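You operate a simulated robot arm through the tools that you are given. There is no shell and no other tool.

Carry out the task below with a simulated robot arm. There is one attempt and no reset: what you move stays moved.

JOB
Put things in order on the top of the hub bench. At the end: the grey tread gauge (marked "0 mm") stands where the purple block (marked "WORN") stood; the purple block stands where the black square end cap stood; the black square end cap from the top of the hub bench stands where the orange pad stood; the orange pad stands on top of the black rubber buffer; whatever was shut is shut again. Leave all else as you found it, and nothing knocked over.

It is judged by the outcome, as a careful person would: the job done as asked, and still so three seconds after it is handed in. It fails if anything else is knocked over, pushed out of place, dropped, spilled or broken. Lids that push on must go on centred and level and be pressed home; caps that screw on are set level and turned clockwise until they are tight.

ROBOT AND FRAMES
A 6-joint arm with a two-finger parallel gripper, fixed in place. Base frame: the origin is at the foot of the arm, x ahead of it, y to its left, z up; the work surface is at about z = 0. Units: m, rad, N and s.
With the tool pointing down near the work surface it reaches from about 0.12 to 0.5 m from the base axis. Its first joint turns from -1.257 to 1.257 rad. Payload 0.65 kg.
Tool frame: the origin (TCP) lies between the finger pads and is the grasp point; the fingertips stand 0.025 m ahead of it; z points along the fingers, y is the line along which they close. The gripper opens to 0.076 m. The fingers are 0.018 m wide and 0.01 m thick; the gripper's body (0.036 by 0.078 m) begins 0.045 m behind the TCP.
Orientation is that of the tool frame in the base frame, as a unit quaternion [w, x, y, z]. With the fingers straight down and closing along the base's y, the tool's x points along the base's -x, its y along +y and its z along -z.

CONTROLS
- The arm moves only by the tool apply_moves. Its arguments are lists of equal length, an entry for each row: "claw": the gripper command, from -1 (shut) to 1 (fully open), values between in proportion; "dp": the shift along the base's x, y, z in units of 25 mm (1.0 is 25 mm), a list of three; "turn": the turn, a rotation vector about the base's x, y, z in units of 4 degrees (1.0 is 4 degrees), a list of three. In form: {"claw": [claw, ...], "dp": [[x, y, z], ...], "turn": [[rx, ry, rz], ...]}. A call has 1 to 20 rows; each row shifts and turns the commanded pose from where the row before left it. A call with a number of a shift or a turn outside -1 to 1 is refused whole. Rows are played at 5 a second. More than 0.05 m and 0.15 rad between two rows, or a gripper value outside its range, and nothing of the call is played. A pose out of reach is approached as far as the arm can. The call stops where the force on the tool passes 40 N (or 10 N more than at its start, if that is more) or the arm is blocked; 0.2 s more then pass. Each finger travels about 0.108 m/s and halts on what it meets, pressing with about 36 N; the grip force reading is that of the motor and also rises with nothing between the fingers. The clock runs only during rows and for 0.2 s after the last one: add rows that do not move to give the fingers time. It gives the time, the measured TCP pose, the force on the tool (base axes), the opening and the grip force at its end, in the units of the frame above (readings bear some noise), with the torque about the TCP (base axes, N m) and any sound that the robot's microphone picked up.
- Cameras (640 x 400 px; columns grow to the right, rows downward): "scene" is fixed at [0.0364, 0.2559, 0.4169]; the picture's right is [-0.92, -0.39, 0.00], its down [-0.18, 0.42, -0.89] and it looks along [0.35, -0.82, -0.46] (base axes); focal length 248 px, centre (320, 200). "wrist" rides on the gripper at [0.058, 0.011, -0.081] in the tool frame; the picture's right is [-0.18, 0.98, 0.00], its down [-0.75, -0.14, -0.64] and it looks along [-0.63, -0.12, 0.77] (tool axes); focal length 243 px, centre (320, 200). There is no depth. A picture from a camera that has moved, and an enlarged one, comes with that camera's place and axes in the base frame and with its lens.
- capture(camera): a new picture of that camera. No time passes.
- close_up(camera, box): a new picture of the part [left, top, right, bottom] of that camera's present view, enlarged. No time passes.
- hand_in(): hands the job in; it is judged then, once.

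Places have to be worked out from the pictures, the camera data and where the tool is seen. Open the gripper and draw the arm clear of the work before you hand the job in, unless the task says otherwise.

The tools are called after ">>>" as name(argument=value, ...) on one line, values as JSON. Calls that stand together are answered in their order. apply_moves: Moves the arm, as the interface text tells. Its arguments: {"type":"object","properties":{"claw":{"type":"array"},"dp":{"type":"array"},"turn":{"type":"array"}},"required":["claw","dp","turn"]} The other tools are called the same way: capture (camera) takes a picture; close_up (camera, box) takes an enlarged picture of a part of a camera's view; hand_in () hands the job in.

At the start:

```text
time_s: 0.0
tool_pos: [0.208, -0.1234, 0.349]
tool_rot: [0.001, 0.001, 1.0, 0.0]
wrist_force: [0.4, -0.3, 0.2]
torque: [-0.02, 0.03, 0.04]
finger_gap: 0.0759
grasp_force: 0.1
```

scene: 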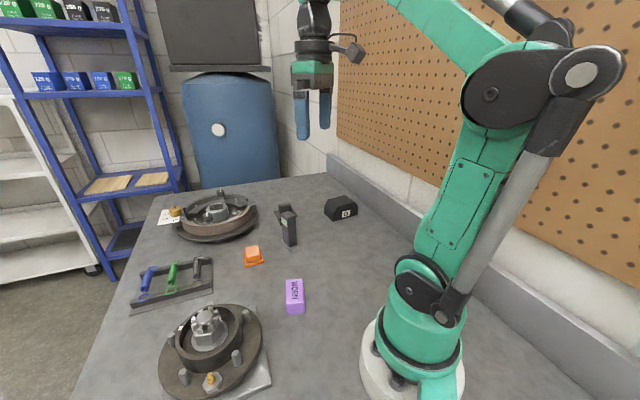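
wrist: 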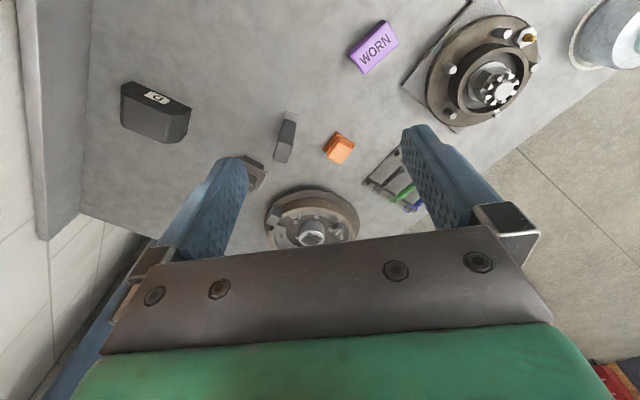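

The first pictures show a bench with two hubs, a rack, a purple block, an orange item, a tall dark item and a black chamfered block. I take enlarged pictures to tell the objects apart before moving.

>>> close_up(camera="scene", box=[220, 180, 380, 280])

>>> close_up(camera="scene", box=[120, 180, 280, 280])

>>> close_up(camera="scene", box=[120, 240, 360, 400])

>>> close_up(camera="wrist", box=[220, 80, 460, 250])

>>> close_up(camera="wrist", box=[100, 60, 260, 160])

>>> close_up(camera="wrist", box=[320, 0, 640, 200])

```text
4.00 times, centred on (300, 230) of scene
camera zoom: at [0.0364, 0.2559, 0.4169], right [-0.92, -0.39, 0.0], down [-0.18, 0.42, -0.89], along [0.35, -0.82, -0.46], focal length 992 px, centre (400, 80)
```

zoom: 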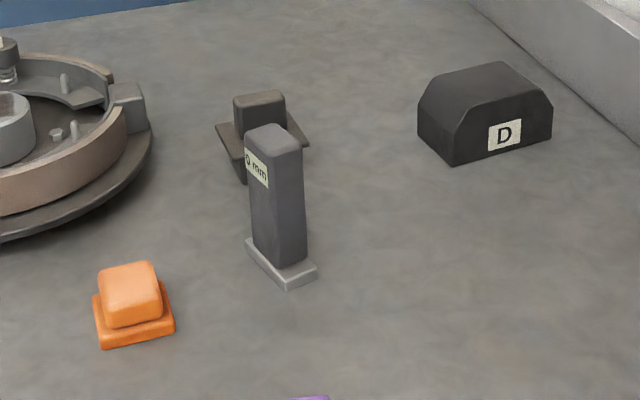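

```text
4.00 times, centred on (200, 230) of scene
camera zoom: at [0.0364, 0.2559, 0.4169], right [-0.92, -0.39, 0.0], down [-0.18, 0.42, -0.89], along [0.35, -0.82, -0.46], focal length 992 px, centre (800, 80)
```

zoom: 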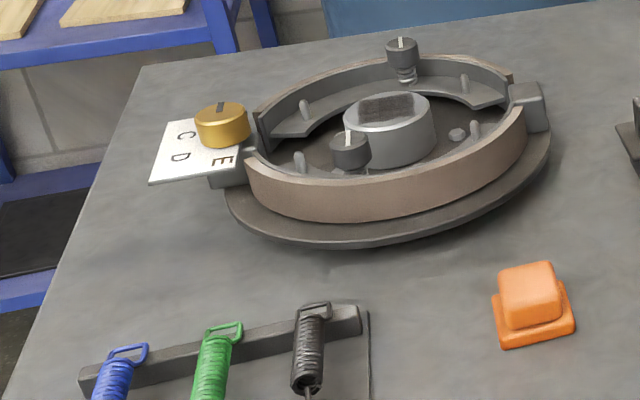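

```text
2.50 times, centred on (240, 320) of scene
camera zoom: at [0.0364, 0.2559, 0.4169], right [-0.92, -0.39, 0.0], down [-0.18, 0.42, -0.89], along [0.35, -0.82, -0.46], focal length 620 px, centre (520, -100)
```

zoom: 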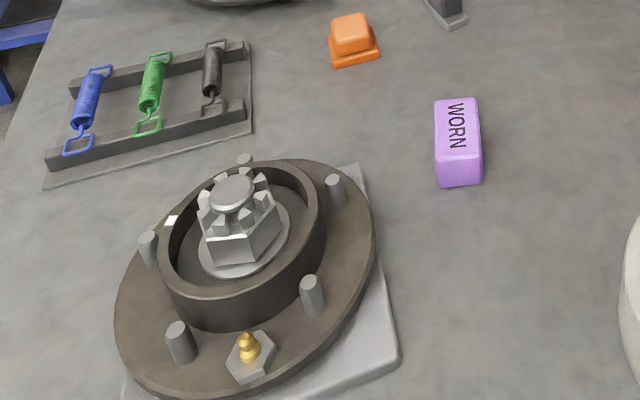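

```text
2.35 times, centred on (340, 165) of wrist
camera zoom: at [0.1498, -0.1125, 0.4298], right [0.18, 0.98, 0.0], down [0.75, -0.14, 0.64], along [0.63, -0.12, -0.76], focal length 571 px, centre (273, 282)
```

zoom: 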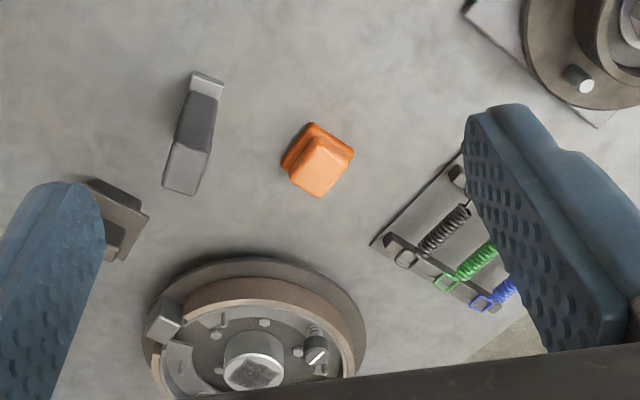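

```text
4.00 times, centred on (180, 110) of wrist
camera zoom: at [0.1498, -0.1125, 0.4298], right [0.18, 0.98, 0.0], down [0.75, -0.14, 0.64], along [0.63, -0.12, -0.76], focal length 970 px, centre (880, 560)
```

zoom: 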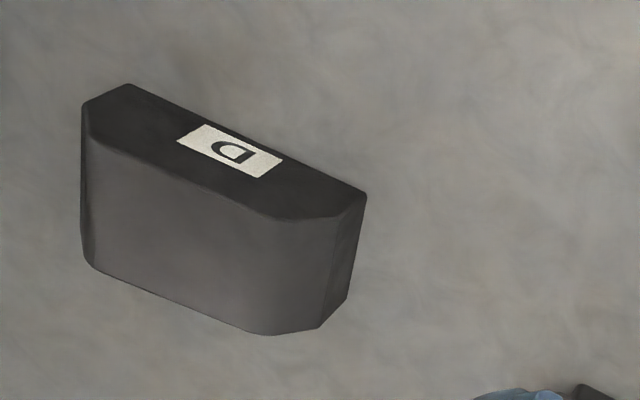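

```text
2.00 times, centred on (480, 100) of wrist
camera zoom: at [0.1498, -0.1125, 0.4298], right [0.18, 0.98, 0.0], down [0.75, -0.14, 0.64], along [0.63, -0.12, -0.76], focal length 485 px, centre (0, 400)
```

zoom: 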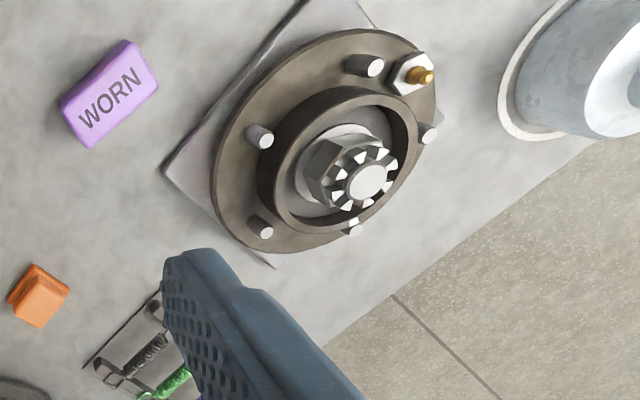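

The orange pad is near (0.375, -0.122), the gauge near (0.317, -0.203) and about 0.095 tall. The flanged black end cap is near (0.39, -0.30), the "D" buffer near (0.246, -0.41) and the WORN block near (0.219, -0.046). I hover high over the orange pad first to read its size and angle.

>>> apply_moves(claw=[1, 1, 1, 1, 1, 1, 1, 1, 1], dp=[[0.84, 0, -0.8], [0.84, 0, -0.9], [0.84, 0, -0.9], [0.84, 0, -0.9], [0.84, 0, -0.9], [0.84, 0, -0.9], [0.84, 0, -0.8], [0.8, 0, -0.7], [0, 0, 0]], turn=[[0, 0, 0], [0, 0, 0], [0, 0, 0], [0, 0, 0], [0, 0, 0], [0, 0, 0], [0, 0, 0], [0, 0, 0], [0, 0, 0]])

```text
time_s: 2.0
tool_pos: [0.3766, -0.1231, 0.1793]
tool_rot: [0.001, -0.001, 1.0, 0.0]
wrist_force: [0.5, -0.2, 0.3]
torque: [0.01, -0.01, 0.0]
finger_gap: 0.0759
grasp_force: 0.0
```

The tool is at (0.377, -0.123, 0.179), above the pad. I take pictures from here.

>>> capture(camera="wrist")

>>> capture(camera="scene")

```text
taken
camera wrist: at [0.3181, -0.1124, 0.2599], right [0.18, 0.98, 0.0], down [0.75, -0.14, 0.64], along [0.63, -0.12, -0.76], focal length 243 px, centre (320, 200)
```

wrist: 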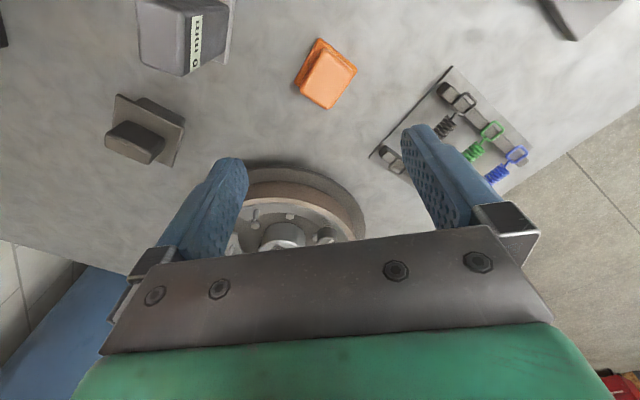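

```text
taken
```

scene: 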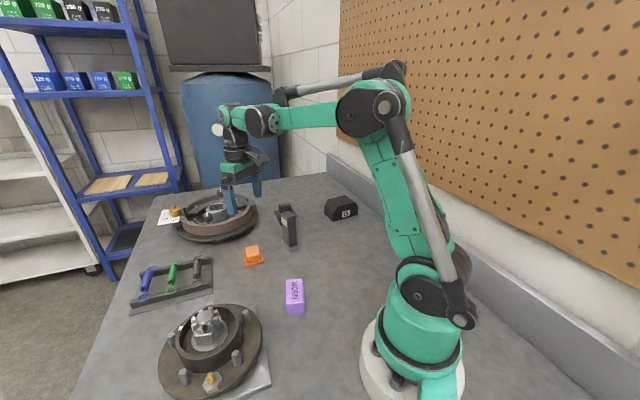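

>>> close_up(camera="wrist", box=[270, 20, 390, 120])

>>> close_up(camera="wrist", box=[90, 0, 250, 180])

```text
4.00 times, centred on (330, 70) of wrist
camera zoom: at [0.3181, -0.1124, 0.2599], right [0.18, 0.98, 0.0], down [0.75, -0.14, 0.64], along [0.63, -0.12, -0.76], focal length 970 px, centre (280, 720)
```

zoom: 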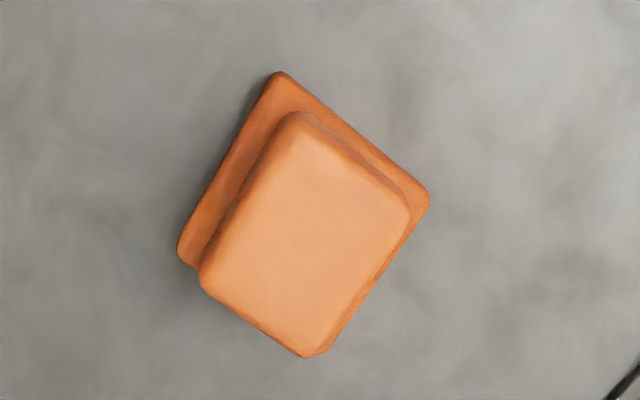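

```text
2.22 times, centred on (170, 90) of wrist
camera zoom: at [0.3181, -0.1124, 0.2599], right [0.18, 0.98, 0.0], down [0.75, -0.14, 0.64], along [0.63, -0.12, -0.76], focal length 539 px, centre (653, 444)
```

zoom: 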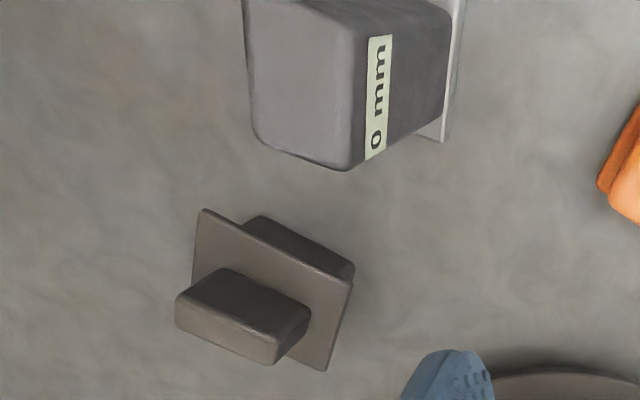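

The wrist picture shows the pad as a square flange of about 0.043 m turned about 45°, with a block on top, its centre near (0.3745, -0.118). The end cap stands on a plug with its flange at mid height. I turn the gripper -45° above the pad and come down partway.

>>> apply_moves(claw=[1, 1, 1, 1, 1, 1, 1, 1, 1, 1, 1, 1, 1], dp=[[0, 0, 0], [0, 0, 0], [0, 0, 0], [0, 0, -0.2], [0, 0, -0.2], [0, 0, -0.3], [0, 0, -0.3], [0, 0, -0.3], [0, 0, -0.3], [0, 0, -0.3], [-0.04, 0.1, -0.3], [-0.04, 0.1, -0.2], [0, 0, 0]], turn=[[0, 0, -1], [0, 0, -1], [0, 0, -1], [0, 0, -1], [0, 0, -1], [0, 0, -1], [0, 0, -1], [0, 0, -1], [0, 0, -1], [0, 0, -1], [0, 0, -1], [0, 0, -0.25], [0, 0, 0]])

>>> capture(camera="wrist")

```text
time_s: 4.8
tool_pos: [0.3736, -0.1194, 0.1175]
tool_rot: [0.001, 0.383, 0.924, 0.0]
wrist_force: [0.5, 0.6, 0.0]
torque: [-0.01, 0.01, -0.01]
finger_gap: 0.076
grasp_force: 0.0
```

```text
taken
camera wrist: at [0.3394, -0.0696, 0.1992], right [0.83, 0.56, 0.0], down [0.43, -0.63, 0.64], along [0.36, -0.53, -0.76], focal length 243 px, centre (320, 200)
```

wrist: 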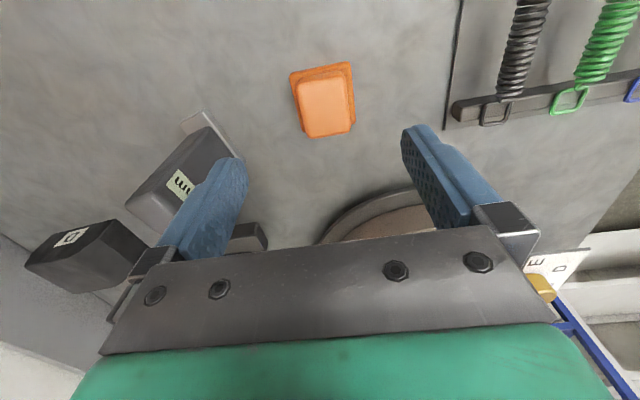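

The gripper is now about square with the pad. I zoom in to measure its offset from the tool axis.

>>> close_up(camera="wrist", box=[260, 40, 380, 160])

```text
3.33 times, centred on (320, 100) of wrist
camera zoom: at [0.3394, -0.0696, 0.1992], right [0.83, 0.56, 0.0], down [0.43, -0.63, 0.64], along [0.36, -0.53, -0.76], focal length 809 px, centre (320, 533)
```

zoom: 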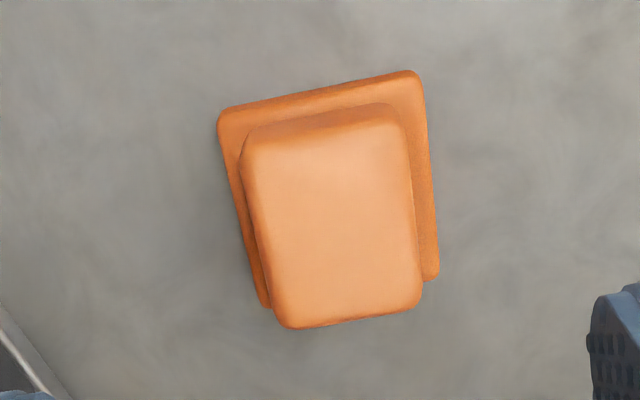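

In the tool frame the pad centre is at about (-0.001, +0.004), aligned within 2°, with the block about 0.030 m wide along the closing line. I shift by (+0.0035, +0.0021), go down to TCP z ≈ 0.039 so the tips stay above the flange, and close.

>>> apply_moves(claw=[1, 1, 1, 1, 1, 1], dp=[[0.14, 0.084, -0.5], [0, 0, -0.8], [0, 0, -0.8], [0, 0, -0.7], [0, 0, -0.34], [0, 0, 0]], turn=[[0, 0, 0], [0, 0, 0], [0, 0, 0], [0, 0, 0], [0, 0, 0], [0, 0, 0]])

>>> capture(camera="wrist")

>>> close_up(camera="scene", box=[200, 200, 320, 290])

```text
time_s: 6.2
tool_pos: [0.3767, -0.1152, 0.0402]
tool_rot: [0.001, 0.382, 0.924, -0.001]
wrist_force: [0.3, 0.0, -0.5]
torque: [0.0, 0.03, -0.01]
finger_gap: 0.0762
grasp_force: 0.1
```

```text
taken
camera wrist: at [0.343, -0.0669, 0.1208], right [0.82, 0.57, 0.0], down [0.43, -0.63, 0.64], along [0.36, -0.53, -0.76], focal length 243 px, centre (320, 200)
```

wrist: 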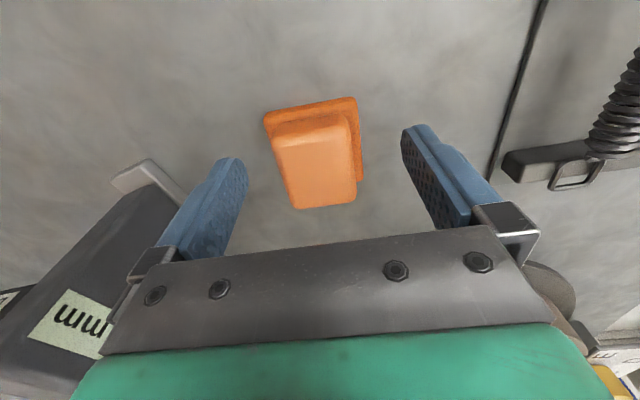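

```text
4.44 times, centred on (260, 245) of scene
camera zoom: at [0.0364, 0.2559, 0.4169], right [-0.92, -0.39, 0.0], down [-0.18, 0.42, -0.89], along [0.35, -0.82, -0.46], focal length 1102 px, centre (587, 0)
```

zoom: 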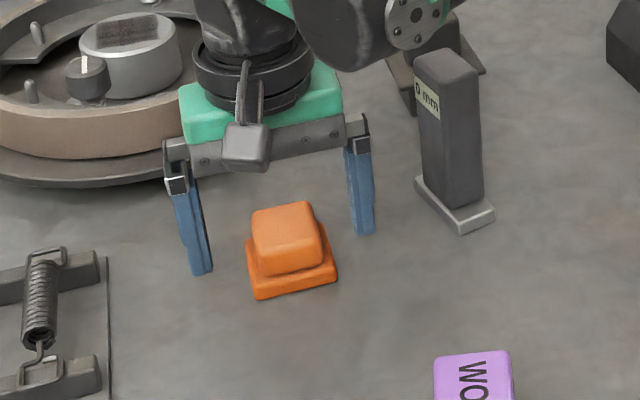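

The tips straddle the block, centred to within 1 mm and above the flange. I close on it.

>>> apply_moves(claw=[-1, -1, -1, -1], dp=[[0, 0, 0], [0, 0, 0], [0, 0, 0], [0, 0, 0]], turn=[[0, 0, 0], [0, 0, 0], [0, 0, 0], [0, 0, 0]])

>>> capture(camera="wrist")

```text
time_s: 7.2
tool_pos: [0.3758, -0.1159, 0.0395]
tool_rot: [0.001, 0.382, 0.924, -0.001]
wrist_force: [0.4, 0.6, 0.5]
torque: [0.02, 0.01, 0.0]
finger_gap: 0.0329
grasp_force: 36.0
```

```text
taken
camera wrist: at [0.343, -0.0669, 0.1211], right [0.82, 0.57, 0.0], down [0.43, -0.63, 0.64], along [0.36, -0.53, -0.76], focal length 243 px, centre (320, 200)
```

wrist: 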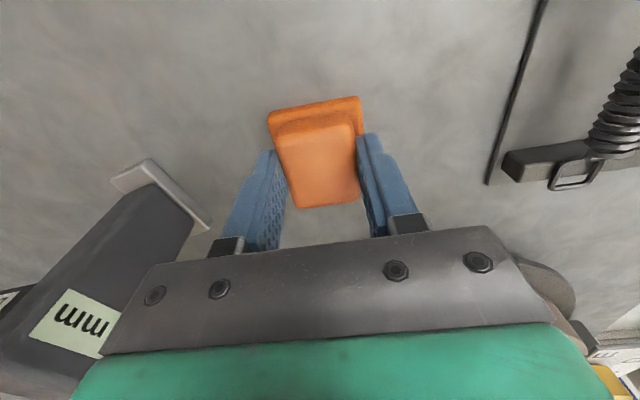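

The pad is held with an opening of 0.0329 m. The orange spot is (0.376, -0.116), yaw -45°, with TCP z 0.0395 for the pad at bench level. I lift it and carry it toward the buffer, stopping short to look.

>>> apply_moves(claw=[-1, -1, -1, -1, -1, -1, -1, -1, -1, -1, -1, -1, -1, -1, -1, -1, -1], dp=[[0, 0, 0.5], [0, 0, 0.95], [0, 0, 0.95], [0, 0, 0.95], [0, 0, 0.95], [0, 0, 0.95], [0, 0, 0.95], [-0.2, -0.45, 0.2], [-0.42, -0.95, 0], [-0.42, -0.95, 0], [-0.42, -0.95, 0], [-0.42, -0.95, 0], [-0.42, -0.95, 0], [-0.42, -0.95, 0], [-0.42, -0.95, 0], [-0.42, -0.95, 0], [0, 0, 0]], turn=[[0, 0, 0], [0, 0, 0], [0, 0, 0], [0, 0, 0], [0, 0, 0], [0, 0, 0], [0, 0, 0], [0, 0, 0], [0, 0, 0], [0, 0, 0], [0, 0, 0], [0, 0, 0], [0, 0, 0], [0, 0, 0], [0, 0, 0], [0, 0, 0], [0, 0, 0]])

>>> capture(camera="wrist")

>>> capture(camera="scene")

```text
time_s: 10.8
tool_pos: [0.2862, -0.3201, 0.2005]
tool_rot: [0.001, 0.382, 0.924, 0.0]
wrist_force: [0.6, -0.2, 0.1]
torque: [-0.01, 0.02, 0.03]
finger_gap: 0.0329
grasp_force: 35.9
```

```text
taken
camera wrist: at [0.2543, -0.2707, 0.282], right [0.82, 0.57, 0.0], down [0.43, -0.63, 0.64], along [0.36, -0.53, -0.76], focal length 243 px, centre (320, 200)
```

wrist: 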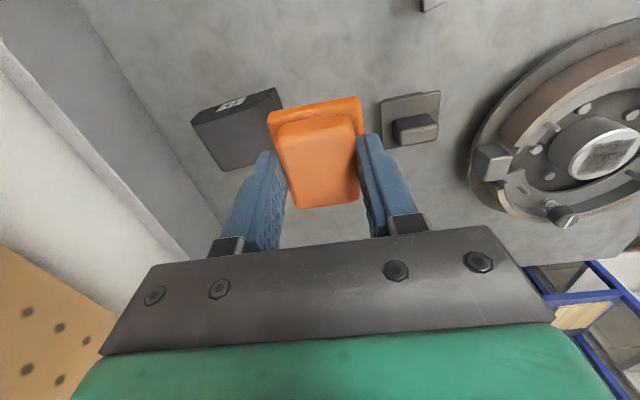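

```text
taken
```

scene: 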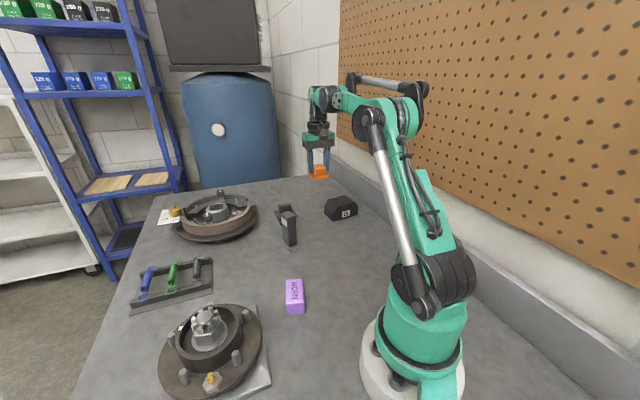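

The pad is firmly held and the buffer and end cap are both in view. I zoom in on each to measure them.

>>> close_up(camera="wrist", box=[180, 70, 300, 180])

>>> close_up(camera="wrist", box=[360, 70, 480, 160])

>>> close_up(camera="scene", box=[300, 150, 380, 230])

```text
3.64 times, centred on (240, 125) of wrist
camera zoom: at [0.2543, -0.2707, 0.282], right [0.82, 0.57, 0.0], down [0.43, -0.63, 0.64], along [0.36, -0.53, -0.76], focal length 882 px, centre (611, 473)
```

zoom: 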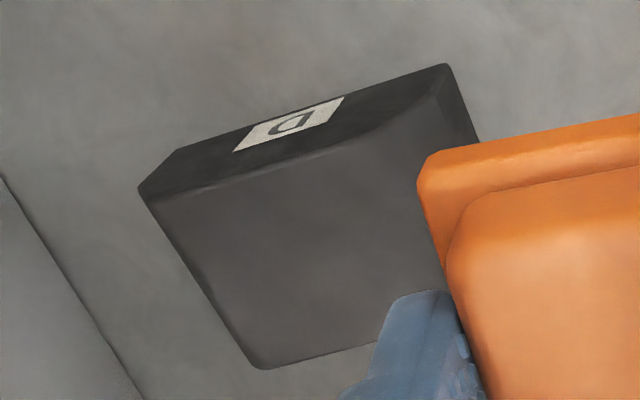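

```text
4.44 times, centred on (420, 115) of wrist
camera zoom: at [0.2543, -0.2707, 0.282], right [0.82, 0.57, 0.0], down [0.43, -0.63, 0.64], along [0.36, -0.53, -0.76], focal length 1078 px, centre (-124, 578)
```

zoom: 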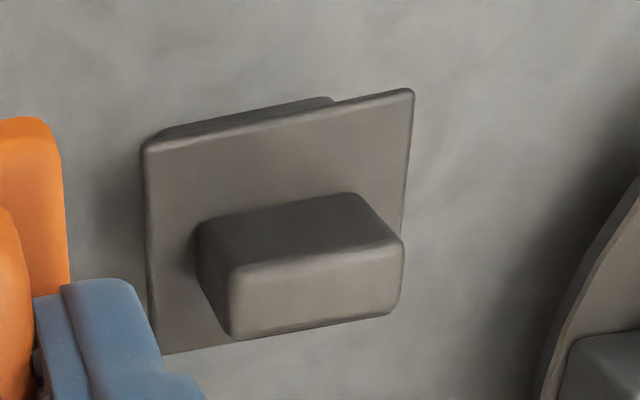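

```text
5.00 times, centred on (340, 190) of scene
camera zoom: at [0.0364, 0.2559, 0.4169], right [-0.92, -0.39, 0.0], down [-0.18, 0.42, -0.89], along [0.35, -0.82, -0.46], focal length 1240 px, centre (220, 250)
```

zoom: 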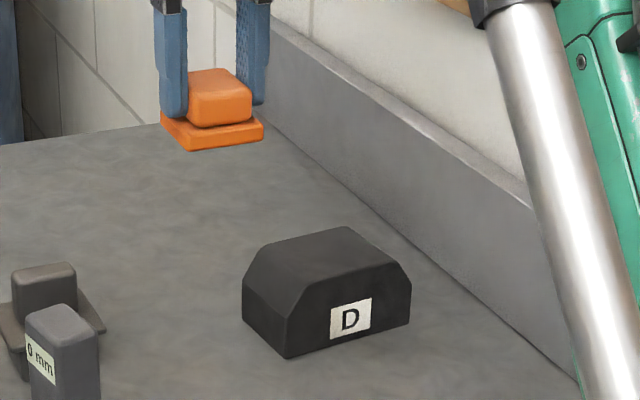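

The buffer's top is roughly 0.063 × 0.054 m at z ≈ 0.0485, centred near (0.248, -0.4145), with its long axis at about 50.5°. I carry the pad over it, turning +5.5° to line the two up, and stop at z ≈ 0.14 to check.

>>> apply_moves(claw=[-1, -1, -1, -1, -1, -1, -1, -1], dp=[[-0.2, -0.5, 0], [-0.35, -0.85, 0], [-0.35, -0.85, 0], [-0.35, -0.85, -0.4], [-0.3, -0.75, -0.6], [0, 0, -0.7], [0, 0, -0.7], [0, 0, 0]], turn=[[0, 0, 0.35], [0, 0, 0.35], [0, 0, 0.35], [0, 0, 0.35], [0, 0, 0], [0, 0, 0], [0, 0, 0], [0, 0, 0]])

>>> capture(camera="wrist")

>>> close_up(camera="scene", box=[280, 130, 400, 230])

```text
time_s: 12.6
tool_pos: [0.2465, -0.4084, 0.1383]
tool_rot: [0.001, 0.337, 0.941, -0.001]
wrist_force: [0.7, -0.2, 0.1]
torque: [-0.02, 0.01, 0.01]
finger_gap: 0.033
grasp_force: 35.8
out of reach, approached as far as the arm can: row 5
```

```text
taken
camera wrist: at [0.2077, -0.3626, 0.2198], right [0.77, 0.64, 0.0], down [0.49, -0.59, 0.64], along [0.41, -0.49, -0.76], focal length 243 px, centre (320, 200)
```

wrist: 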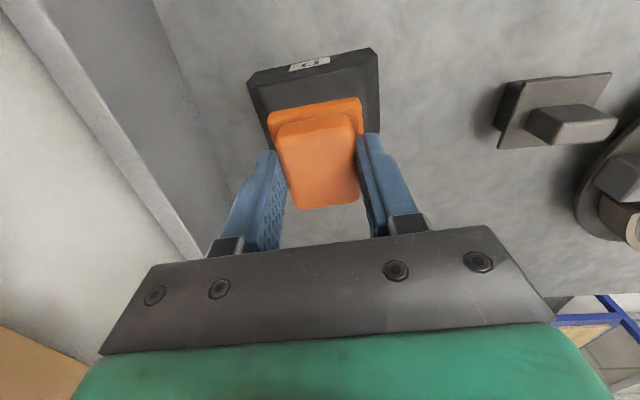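

```text
4.00 times, centred on (340, 180) of scene
camera zoom: at [0.0364, 0.2559, 0.4169], right [-0.92, -0.39, 0.0], down [-0.18, 0.42, -0.89], along [0.35, -0.82, -0.46], focal length 992 px, centre (240, 280)
```

zoom: 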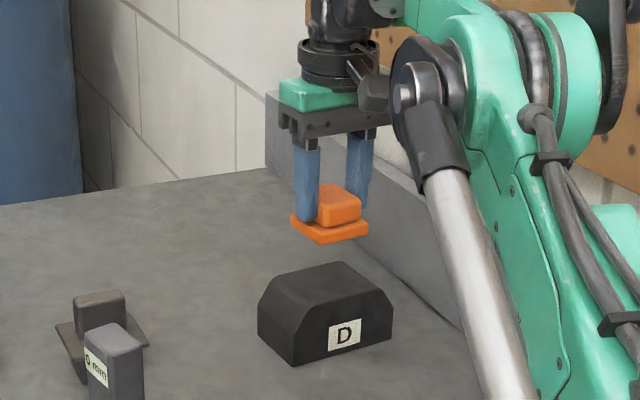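

Row 5 hit the reach limit and the tool is at about (0.2455, -0.408, 0.139), still short of the buffer centre. I zoom in on the wrist view to measure the offset between pad and buffer top.

>>> close_up(camera="wrist", box=[230, 30, 400, 220])

```text
2.11 times, centred on (315, 125) of wrist
camera zoom: at [0.2077, -0.3626, 0.2198], right [0.77, 0.64, 0.0], down [0.49, -0.59, 0.64], along [0.41, -0.49, -0.76], focal length 511 px, centre (330, 358)
```

zoom: 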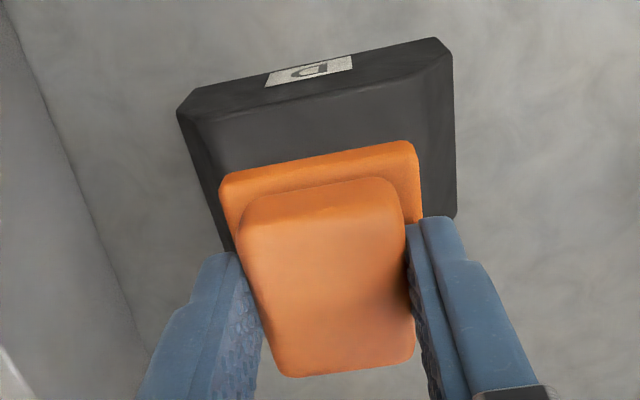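

The buffer's front edge lies 0.021 m toward the base from the tool axis, so its centre is about (-0.006, -0.003) away in the tool frame. I go down to z ≈ 0.107, where the reach should be longer, and see whether the arm gets to the target on its own.

>>> apply_moves(claw=[-1, -1, -1], dp=[[0, 0, -0.6], [0, 0, -0.65], [0, 0, 0]], turn=[[0, 0, 0], [0, 0, 0], [0, 0, 0]])

>>> close_up(camera="wrist", box=[230, 30, 400, 220])

>>> close_up(camera="scene", box=[280, 130, 400, 230])

```text
time_s: 13.4
tool_pos: [0.2452, -0.4081, 0.1071]
tool_rot: [0.001, 0.337, 0.941, -0.001]
wrist_force: [-0.1, 0.2, -1.5]
torque: [0.0, 0.03, 0.0]
finger_gap: 0.0326
grasp_force: 35.7
```

```text
2.11 times, centred on (315, 125) of wrist
camera zoom: at [0.2078, -0.3624, 0.1885], right [0.77, 0.64, 0.0], down [0.49, -0.59, 0.64], along [0.41, -0.49, -0.76], focal length 511 px, centre (330, 358)
```

zoom: 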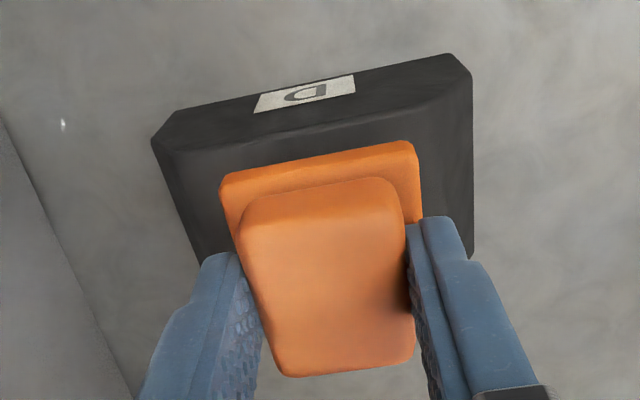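

```text
4.00 times, centred on (340, 180) of scene
camera zoom: at [0.0364, 0.2559, 0.4169], right [-0.92, -0.39, 0.0], down [-0.18, 0.42, -0.89], along [0.35, -0.82, -0.46], focal length 992 px, centre (240, 280)
```

zoom: 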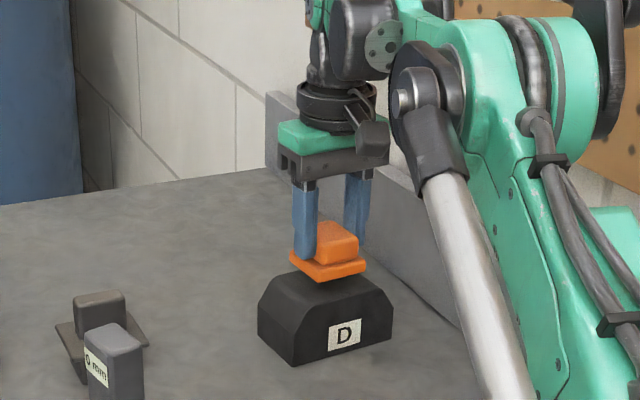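

At z = 0.107 the front edge is still 0.021 m toward the base, and its middle is at y -0.0025 in the tool frame. I apply the missing shift of about (+0.0027, -0.0061) and go a little lower.

>>> apply_moves(claw=[-1, -1, -1], dp=[[0.054, -0.122, -0.12], [0.054, -0.122, -0.12], [0, 0, 0]], turn=[[0, 0, 0], [0, 0, 0], [0, 0, 0]])

>>> close_up(camera="wrist", box=[230, 30, 400, 220])

>>> close_up(camera="scene", box=[310, 160, 370, 225])

```text
time_s: 14.2
tool_pos: [0.2486, -0.4145, 0.1005]
tool_rot: [0.001, 0.338, 0.941, 0.001]
wrist_force: [-1.1, 1.4, -0.7]
torque: [0.06, 0.02, -0.01]
finger_gap: 0.0328
grasp_force: 36.2
```

```text
2.11 times, centred on (315, 125) of wrist
camera zoom: at [0.2109, -0.3686, 0.1826], right [0.77, 0.64, 0.0], down [0.49, -0.59, 0.64], along [0.41, -0.49, -0.76], focal length 511 px, centre (330, 358)
```

zoom: 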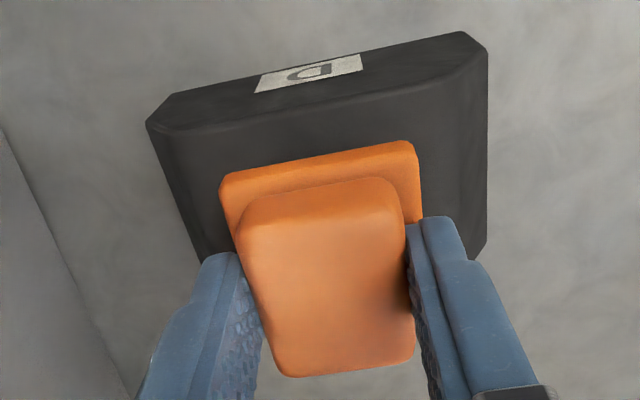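

```text
6.15 times, centred on (340, 192) of scene
camera zoom: at [0.0364, 0.2559, 0.4169], right [-0.92, -0.39, 0.0], down [-0.18, 0.42, -0.89], along [0.35, -0.82, -0.46], focal length 1526 px, centre (197, 246)
```

zoom: 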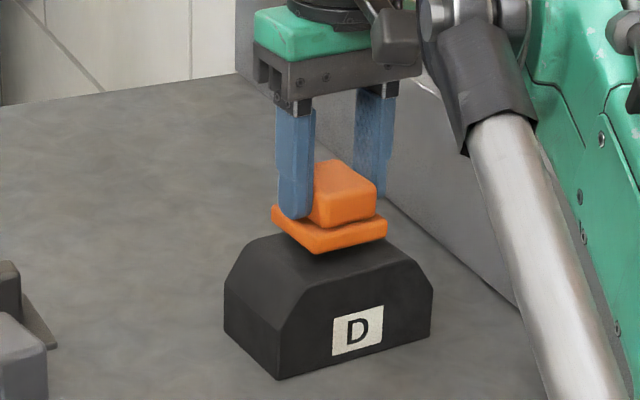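

The pad is over the top face, with about 11 mm still to go down. I lower it in small steps and watch the force.

>>> apply_moves(claw=[-1, -1, -1, -1], dp=[[0, 0, -0.15], [0, 0, -0.12], [0, 0, -0.1], [0, 0, 0]], turn=[[0, 0, 0], [0, 0, 0], [0, 0, 0], [0, 0, 0]])

>>> close_up(camera="scene", box=[310, 160, 370, 225])

```text
time_s: 15.2
tool_pos: [0.2485, -0.4163, 0.0916]
tool_rot: [0.002, 0.336, 0.942, 0.0]
wrist_force: [-0.3, 0.1, -0.2]
torque: [-0.02, 0.01, -0.01]
finger_gap: 0.0328
grasp_force: 35.6
```

```text
6.15 times, centred on (340, 192) of scene
camera zoom: at [0.0364, 0.2559, 0.4169], right [-0.92, -0.39, 0.0], down [-0.18, 0.42, -0.89], along [0.35, -0.82, -0.46], focal length 1526 px, centre (197, 246)
```

zoom: 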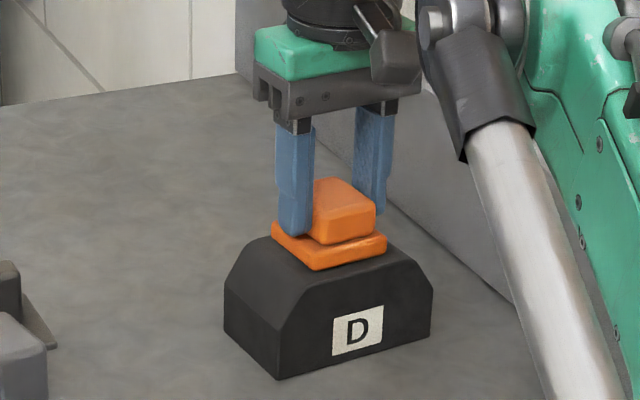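

No contact yet at z = 0.0916. I continue down in about 1.2 mm steps.

>>> apply_moves(claw=[-1, -1, -1], dp=[[0, 0, -0.05], [0, 0, -0.05], [0, 0, 0]], turn=[[0, 0, 0], [0, 0, 0], [0, 0, 0]])

>>> close_up(camera="scene", box=[310, 160, 370, 225])

```text
time_s: 16.0
tool_pos: [0.2487, -0.4145, 0.0902]
tool_rot: [0.0, 0.337, 0.941, -0.002]
wrist_force: [0.2, 0.1, 13.7]
torque: [0.0, -0.06, -0.01]
finger_gap: 0.0329
grasp_force: 36.3
stopped in row 3: the force on the tool passed its limit at 42 N (the readings are from after the stop); the commanded pose is now the measured one
```

```text
6.15 times, centred on (340, 192) of scene
camera zoom: at [0.0363, 0.2559, 0.4168], right [-0.92, -0.39, 0.0], down [-0.18, 0.42, -0.89], along [0.35, -0.82, -0.46], focal length 1526 px, centre (197, 246)
```

zoom: 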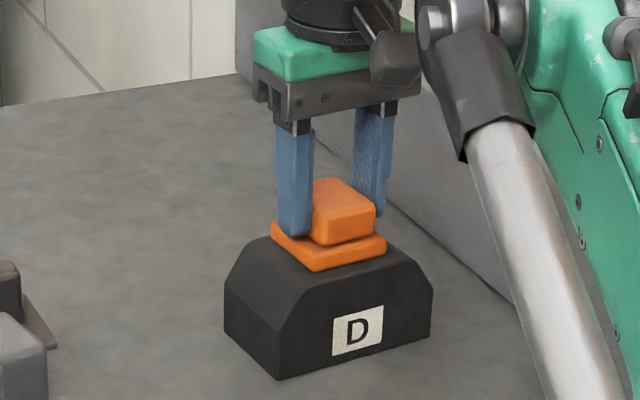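

The force shows the pad is on the buffer's top, which is at about z = 0.0505. I ease off slightly, open the fingers and look before lifting.

>>> apply_moves(claw=[-1, 0.2, 1, 1, 1], dp=[[0, 0, 0.01], [0, 0, 0], [0, 0, 0], [0, 0, 0], [0, 0, 0]], turn=[[0, 0, 0], [0, 0, 0], [0, 0, 0], [0, 0, 0], [0, 0, 0]])

>>> close_up(camera="scene", box=[310, 160, 370, 225])

>>> capture(camera="wrist")

```text
time_s: 17.2
tool_pos: [0.2489, -0.4153, 0.09]
tool_rot: [0.001, 0.337, 0.942, -0.002]
wrist_force: [0.2, 0.0, -0.8]
torque: [-0.03, 0.02, -0.04]
finger_gap: 0.0761
grasp_force: 0.1
```

```text
6.15 times, centred on (340, 192) of scene
camera zoom: at [0.0364, 0.2559, 0.4169], right [-0.92, -0.39, 0.0], down [-0.18, 0.42, -0.89], along [0.35, -0.82, -0.46], focal length 1526 px, centre (197, 246)
```

zoom: 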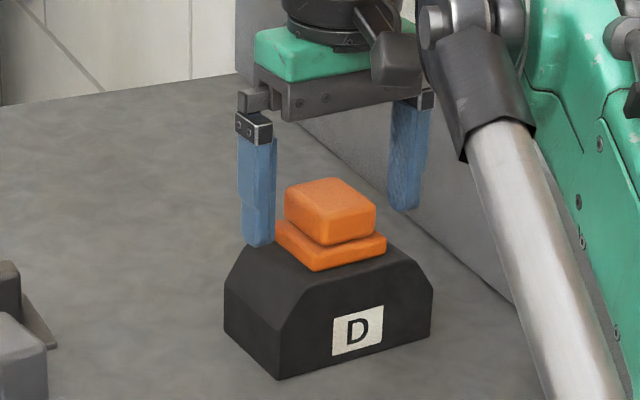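

```text
taken
camera wrist: at [0.2107, -0.369, 0.172], right [0.77, 0.64, 0.0], down [0.49, -0.59, 0.64], along [0.41, -0.49, -0.76], focal length 243 px, centre (320, 200)
```

wrist: 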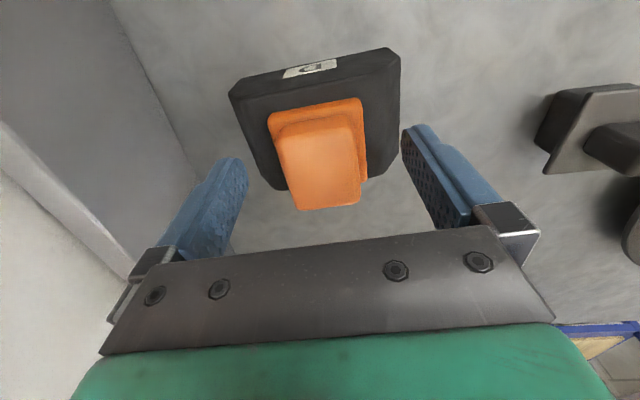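

The pad sits level on the buffer and is released. I lift straight up, then swing back toward the end cap and stop short to examine it.

>>> apply_moves(claw=[1, 1, 1, 1, 1, 1, 1, 1, 1, 1, 1], dp=[[0, 0, 0.5], [0, 0, 0.6], [0, 0, 0.6], [0.1, 0.6, 0.2], [0.3, 0.8, 0.5], [0.6, 0.8, 0.5], [0.8, 0.7, 0.5], [0.9, 0.7, 0.3], [0.9, 0.7, 0], [0.7, 0.6, 0], [0, 0, 0]], turn=[[0, 0, 0], [0, 0, 0], [0, 0, 0], [0, 0, -0.4], [0, 0, -0.5], [0, 0, -0.5], [0, 0, 0], [0, 0, 0], [0, 0, 0], [0, 0, 0], [0, 0, 0]])

>>> capture(camera="wrist")

>>> close_up(camera="scene", box=[260, 180, 380, 260])

```text
time_s: 19.6
tool_pos: [0.3566, -0.2919, 0.1826]
tool_rot: [0.0, 0.383, 0.924, -0.001]
wrist_force: [-0.9, 0.7, -0.3]
torque: [0.0, -0.01, 0.0]
finger_gap: 0.0758
grasp_force: 0.0
```

```text
taken
camera wrist: at [0.3232, -0.2418, 0.2639], right [0.83, 0.56, 0.0], down [0.43, -0.63, 0.64], along [0.36, -0.53, -0.76], focal length 243 px, centre (320, 200)
```

wrist: 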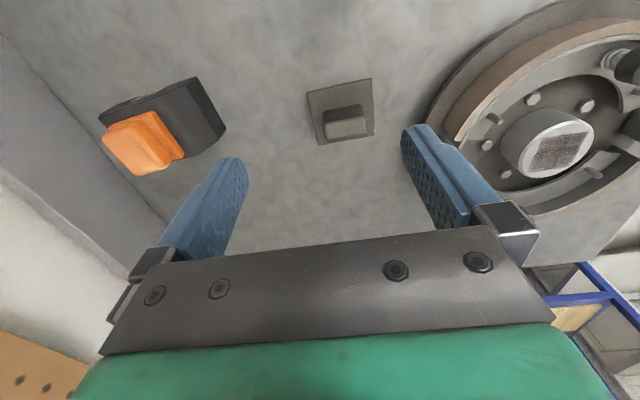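

```text
5.00 times, centred on (320, 220) of scene
camera zoom: at [0.0364, 0.2559, 0.4169], right [-0.92, -0.39, 0.0], down [-0.18, 0.42, -0.89], along [0.35, -0.82, -0.46], focal length 1240 px, centre (320, 100)
```

zoom: 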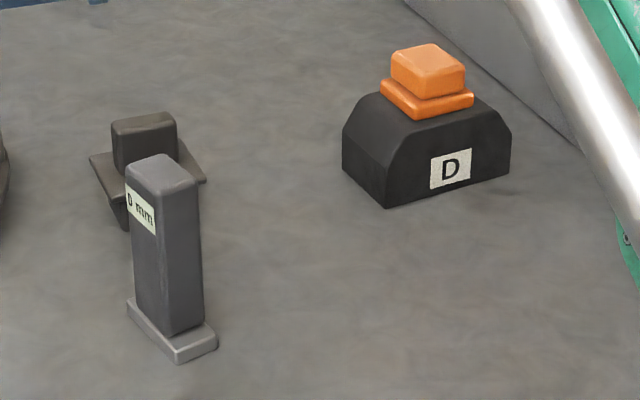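

The pad stands squarely on the buffer. Now I zoom in on the end cap from the wrist camera.

>>> close_up(camera="wrist", box=[290, 60, 400, 160])

>>> close_up(camera="scene", box=[270, 195, 310, 230])

```text
4.00 times, centred on (345, 110) of wrist
camera zoom: at [0.3232, -0.2418, 0.2639], right [0.83, 0.56, 0.0], down [0.43, -0.63, 0.64], along [0.36, -0.53, -0.76], focal length 970 px, centre (220, 560)
```

zoom: 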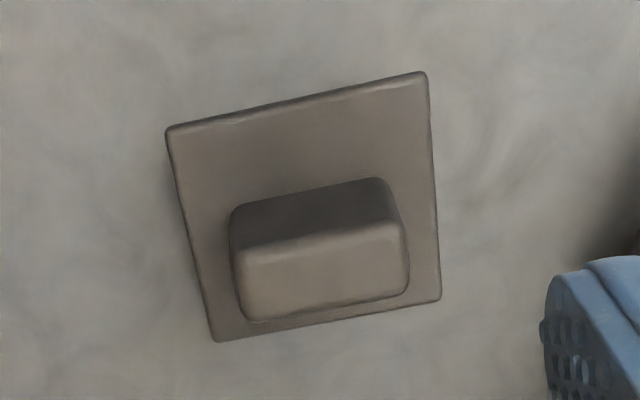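

```text
11.43 times, centred on (290, 212) of scene
camera zoom: at [0.0364, 0.2559, 0.4169], right [-0.92, -0.39, 0.0], down [-0.18, 0.42, -0.89], along [0.35, -0.82, -0.46], focal length 2834 px, centre (663, 57)
```

zoom: 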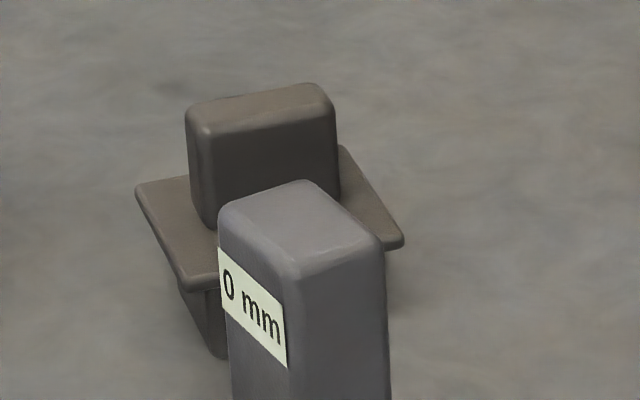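

The end cap's centre comes out near (0.391, -0.3007). Its flange top is at z ≈ 0.032, and the handle bar, about 0.035 × 0.017 m, is aligned with the present yaw and tops out near z 0.060. I move over it and go down to z ≈ 0.105 to check.

>>> apply_moves(claw=[1, 1, 1, 1, 1, 1], dp=[[0, 0, -0.9], [0, 0, -0.9], [0.4, -0.1, -0.7], [0.5, -0.15, -0.4], [0.48, -0.15, -0.2], [0, 0, 0]], turn=[[0, 0, 0], [0, 0, 0], [0, 0, 0], [0, 0, 0], [0, 0, 0], [0, 0, 0]])

>>> close_up(camera="wrist", box=[230, 40, 430, 220])

>>> close_up(camera="scene", box=[240, 160, 340, 250])

```text
time_s: 21.0
tool_pos: [0.3912, -0.3013, 0.1052]
tool_rot: [0.0, 0.383, 0.924, -0.001]
wrist_force: [-0.1, -1.0, -0.3]
torque: [-0.02, 0.01, 0.03]
finger_gap: 0.0759
grasp_force: 0.0
```

```text
2.22 times, centred on (330, 130) of wrist
camera zoom: at [0.3582, -0.2522, 0.1866], right [0.83, 0.56, 0.0], down [0.43, -0.63, 0.64], along [0.36, -0.53, -0.76], focal length 539 px, centre (298, 356)
```

zoom: 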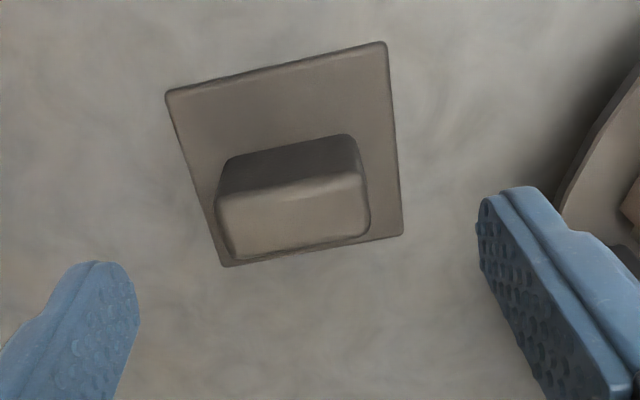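

```text
4.44 times, centred on (290, 205) of scene
camera zoom: at [0.0364, 0.2559, 0.4169], right [-0.92, -0.39, 0.0], down [-0.18, 0.42, -0.89], along [0.35, -0.82, -0.46], focal length 1102 px, centre (453, 178)
```

zoom: 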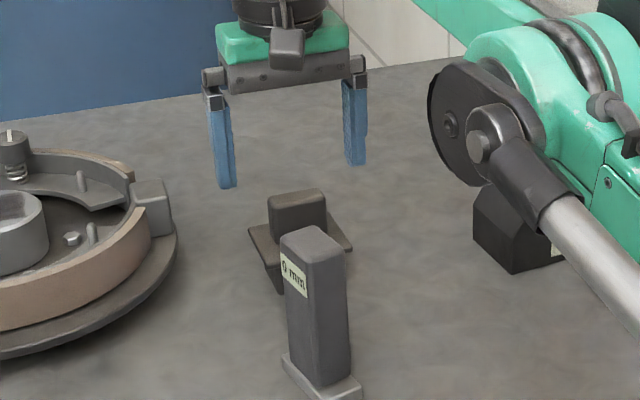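

The tool is centred on the end cap to within 1 mm. I go straight down to TCP z ≈ 0.062, with the tips just above the flange, and check before closing.

>>> apply_moves(claw=[1, 1, 1, 1], dp=[[0, 0, -0.7], [0, 0, -0.7], [0, 0, -0.34], [0, 0, 0]], turn=[[0, 0, 0], [0, 0, 0], [0, 0, 0], [0, 0, 0]])

>>> capture(camera="wrist")

>>> close_up(camera="scene", box=[260, 170, 330, 230])

```text
time_s: 22.0
tool_pos: [0.3913, -0.3032, 0.0626]
tool_rot: [0.001, 0.382, 0.924, -0.001]
wrist_force: [0.3, -0.6, -0.3]
torque: [-0.02, 0.01, -0.02]
finger_gap: 0.0759
grasp_force: 0.1
```

```text
taken
camera wrist: at [0.3585, -0.253, 0.1436], right [0.83, 0.56, 0.0], down [0.43, -0.63, 0.64], along [0.36, -0.53, -0.76], focal length 243 px, centre (320, 200)
```

wrist: 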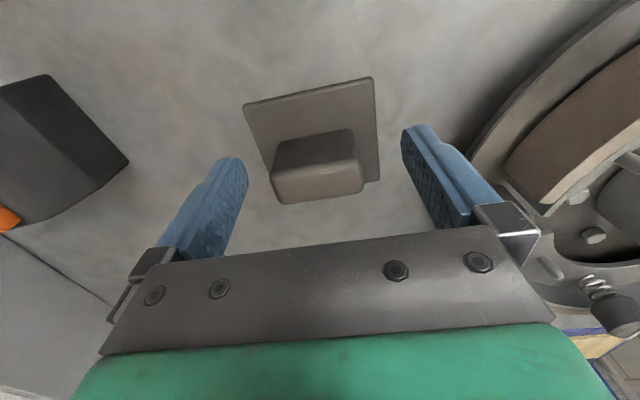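

```text
6.67 times, centred on (295, 200) of scene
camera zoom: at [0.0364, 0.2559, 0.4169], right [-0.92, -0.39, 0.0], down [-0.18, 0.42, -0.89], along [0.35, -0.82, -0.46], focal length 1653 px, centre (487, 200)
```

zoom: 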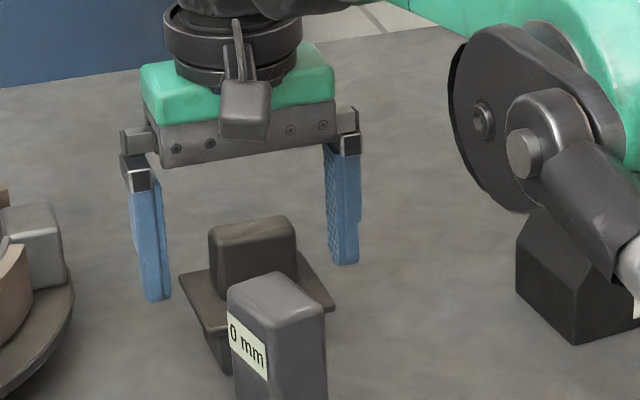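

The tips stand beside the bar and clear of the flange. I close on the bar.

>>> apply_moves(claw=[-1, -1, -1, -1], dp=[[0, 0, 0], [0, 0, 0], [0, 0, 0], [0, 0, 0]], turn=[[0, 0, 0], [0, 0, 0], [0, 0, 0], [0, 0, 0]])

>>> capture(camera="wrist")

```text
time_s: 23.0
tool_pos: [0.3921, -0.3016, 0.0636]
tool_rot: [0.0, 0.383, 0.924, -0.001]
wrist_force: [-0.7, 0.2, -0.2]
torque: [0.01, -0.02, 0.0]
finger_gap: 0.0375
grasp_force: 36.1
```

```text
taken
camera wrist: at [0.3585, -0.2529, 0.1437], right [0.83, 0.56, 0.0], down [0.43, -0.63, 0.64], along [0.36, -0.53, -0.76], focal length 243 px, centre (320, 200)
```

wrist: 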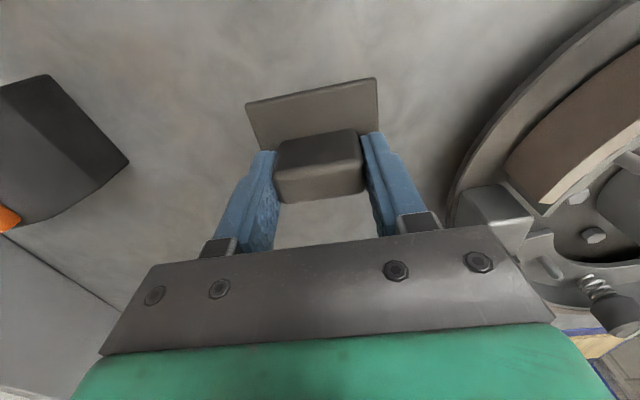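

The end cap is held with a 0.0375 m opening. Its spot is TCP (0.3917, -0.3016), yaw -45°, with z 0.063 for bench level. I lift it, moving inward as I rise because of the reach limit, and carry it above the orange spot.

>>> apply_moves(claw=[-1, -1, -1, -1, -1, -1, -1, -1, -1, -1, -1, -1, -1], dp=[[0, 0, 0.7], [0, 0, 0.9], [0, 0.5, 0.8], [0, 0.5, 0.8], [0, 0.5, 0.8], [0, 0.8, 0.6], [-0.1, 0.9, 0], [-0.1, 0.9, 0], [-0.1, 0.9, 0], [-0.1, 0.9, 0], [-0.1, 0.9, 0], [-0.12, 0.62, 0], [0, 0, 0]], turn=[[0, 0, 0], [0, 0, 0], [0, 0, 0], [0, 0, 0], [0, 0, 0], [0, 0, 0], [0, 0, 0], [0, 0, 0], [0, 0, 0], [0, 0, 0], [0, 0, 0], [0, 0, 0], [0, 0, 0]])

>>> capture(camera="wrist")

>>> capture(camera="scene")

```text
time_s: 25.8
tool_pos: [0.3745, -0.1158, 0.1779]
tool_rot: [0.0, 0.383, 0.924, -0.001]
wrist_force: [-0.5, 0.1, -0.6]
torque: [0.0, 0.02, -0.01]
finger_gap: 0.0371
grasp_force: 36.6
```

```text
taken
camera wrist: at [0.3417, -0.0663, 0.2582], right [0.83, 0.56, 0.0], down [0.43, -0.63, 0.64], along [0.36, -0.53, -0.76], focal length 243 px, centre (320, 200)
```

wrist: 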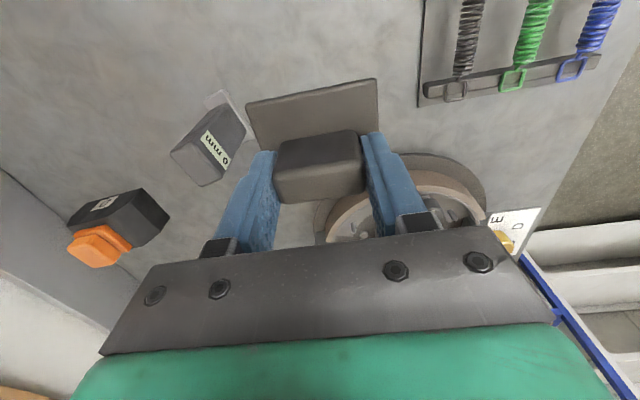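

```text
taken
```

scene: 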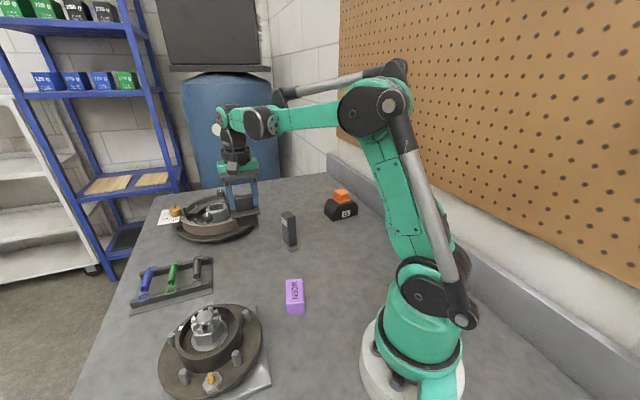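

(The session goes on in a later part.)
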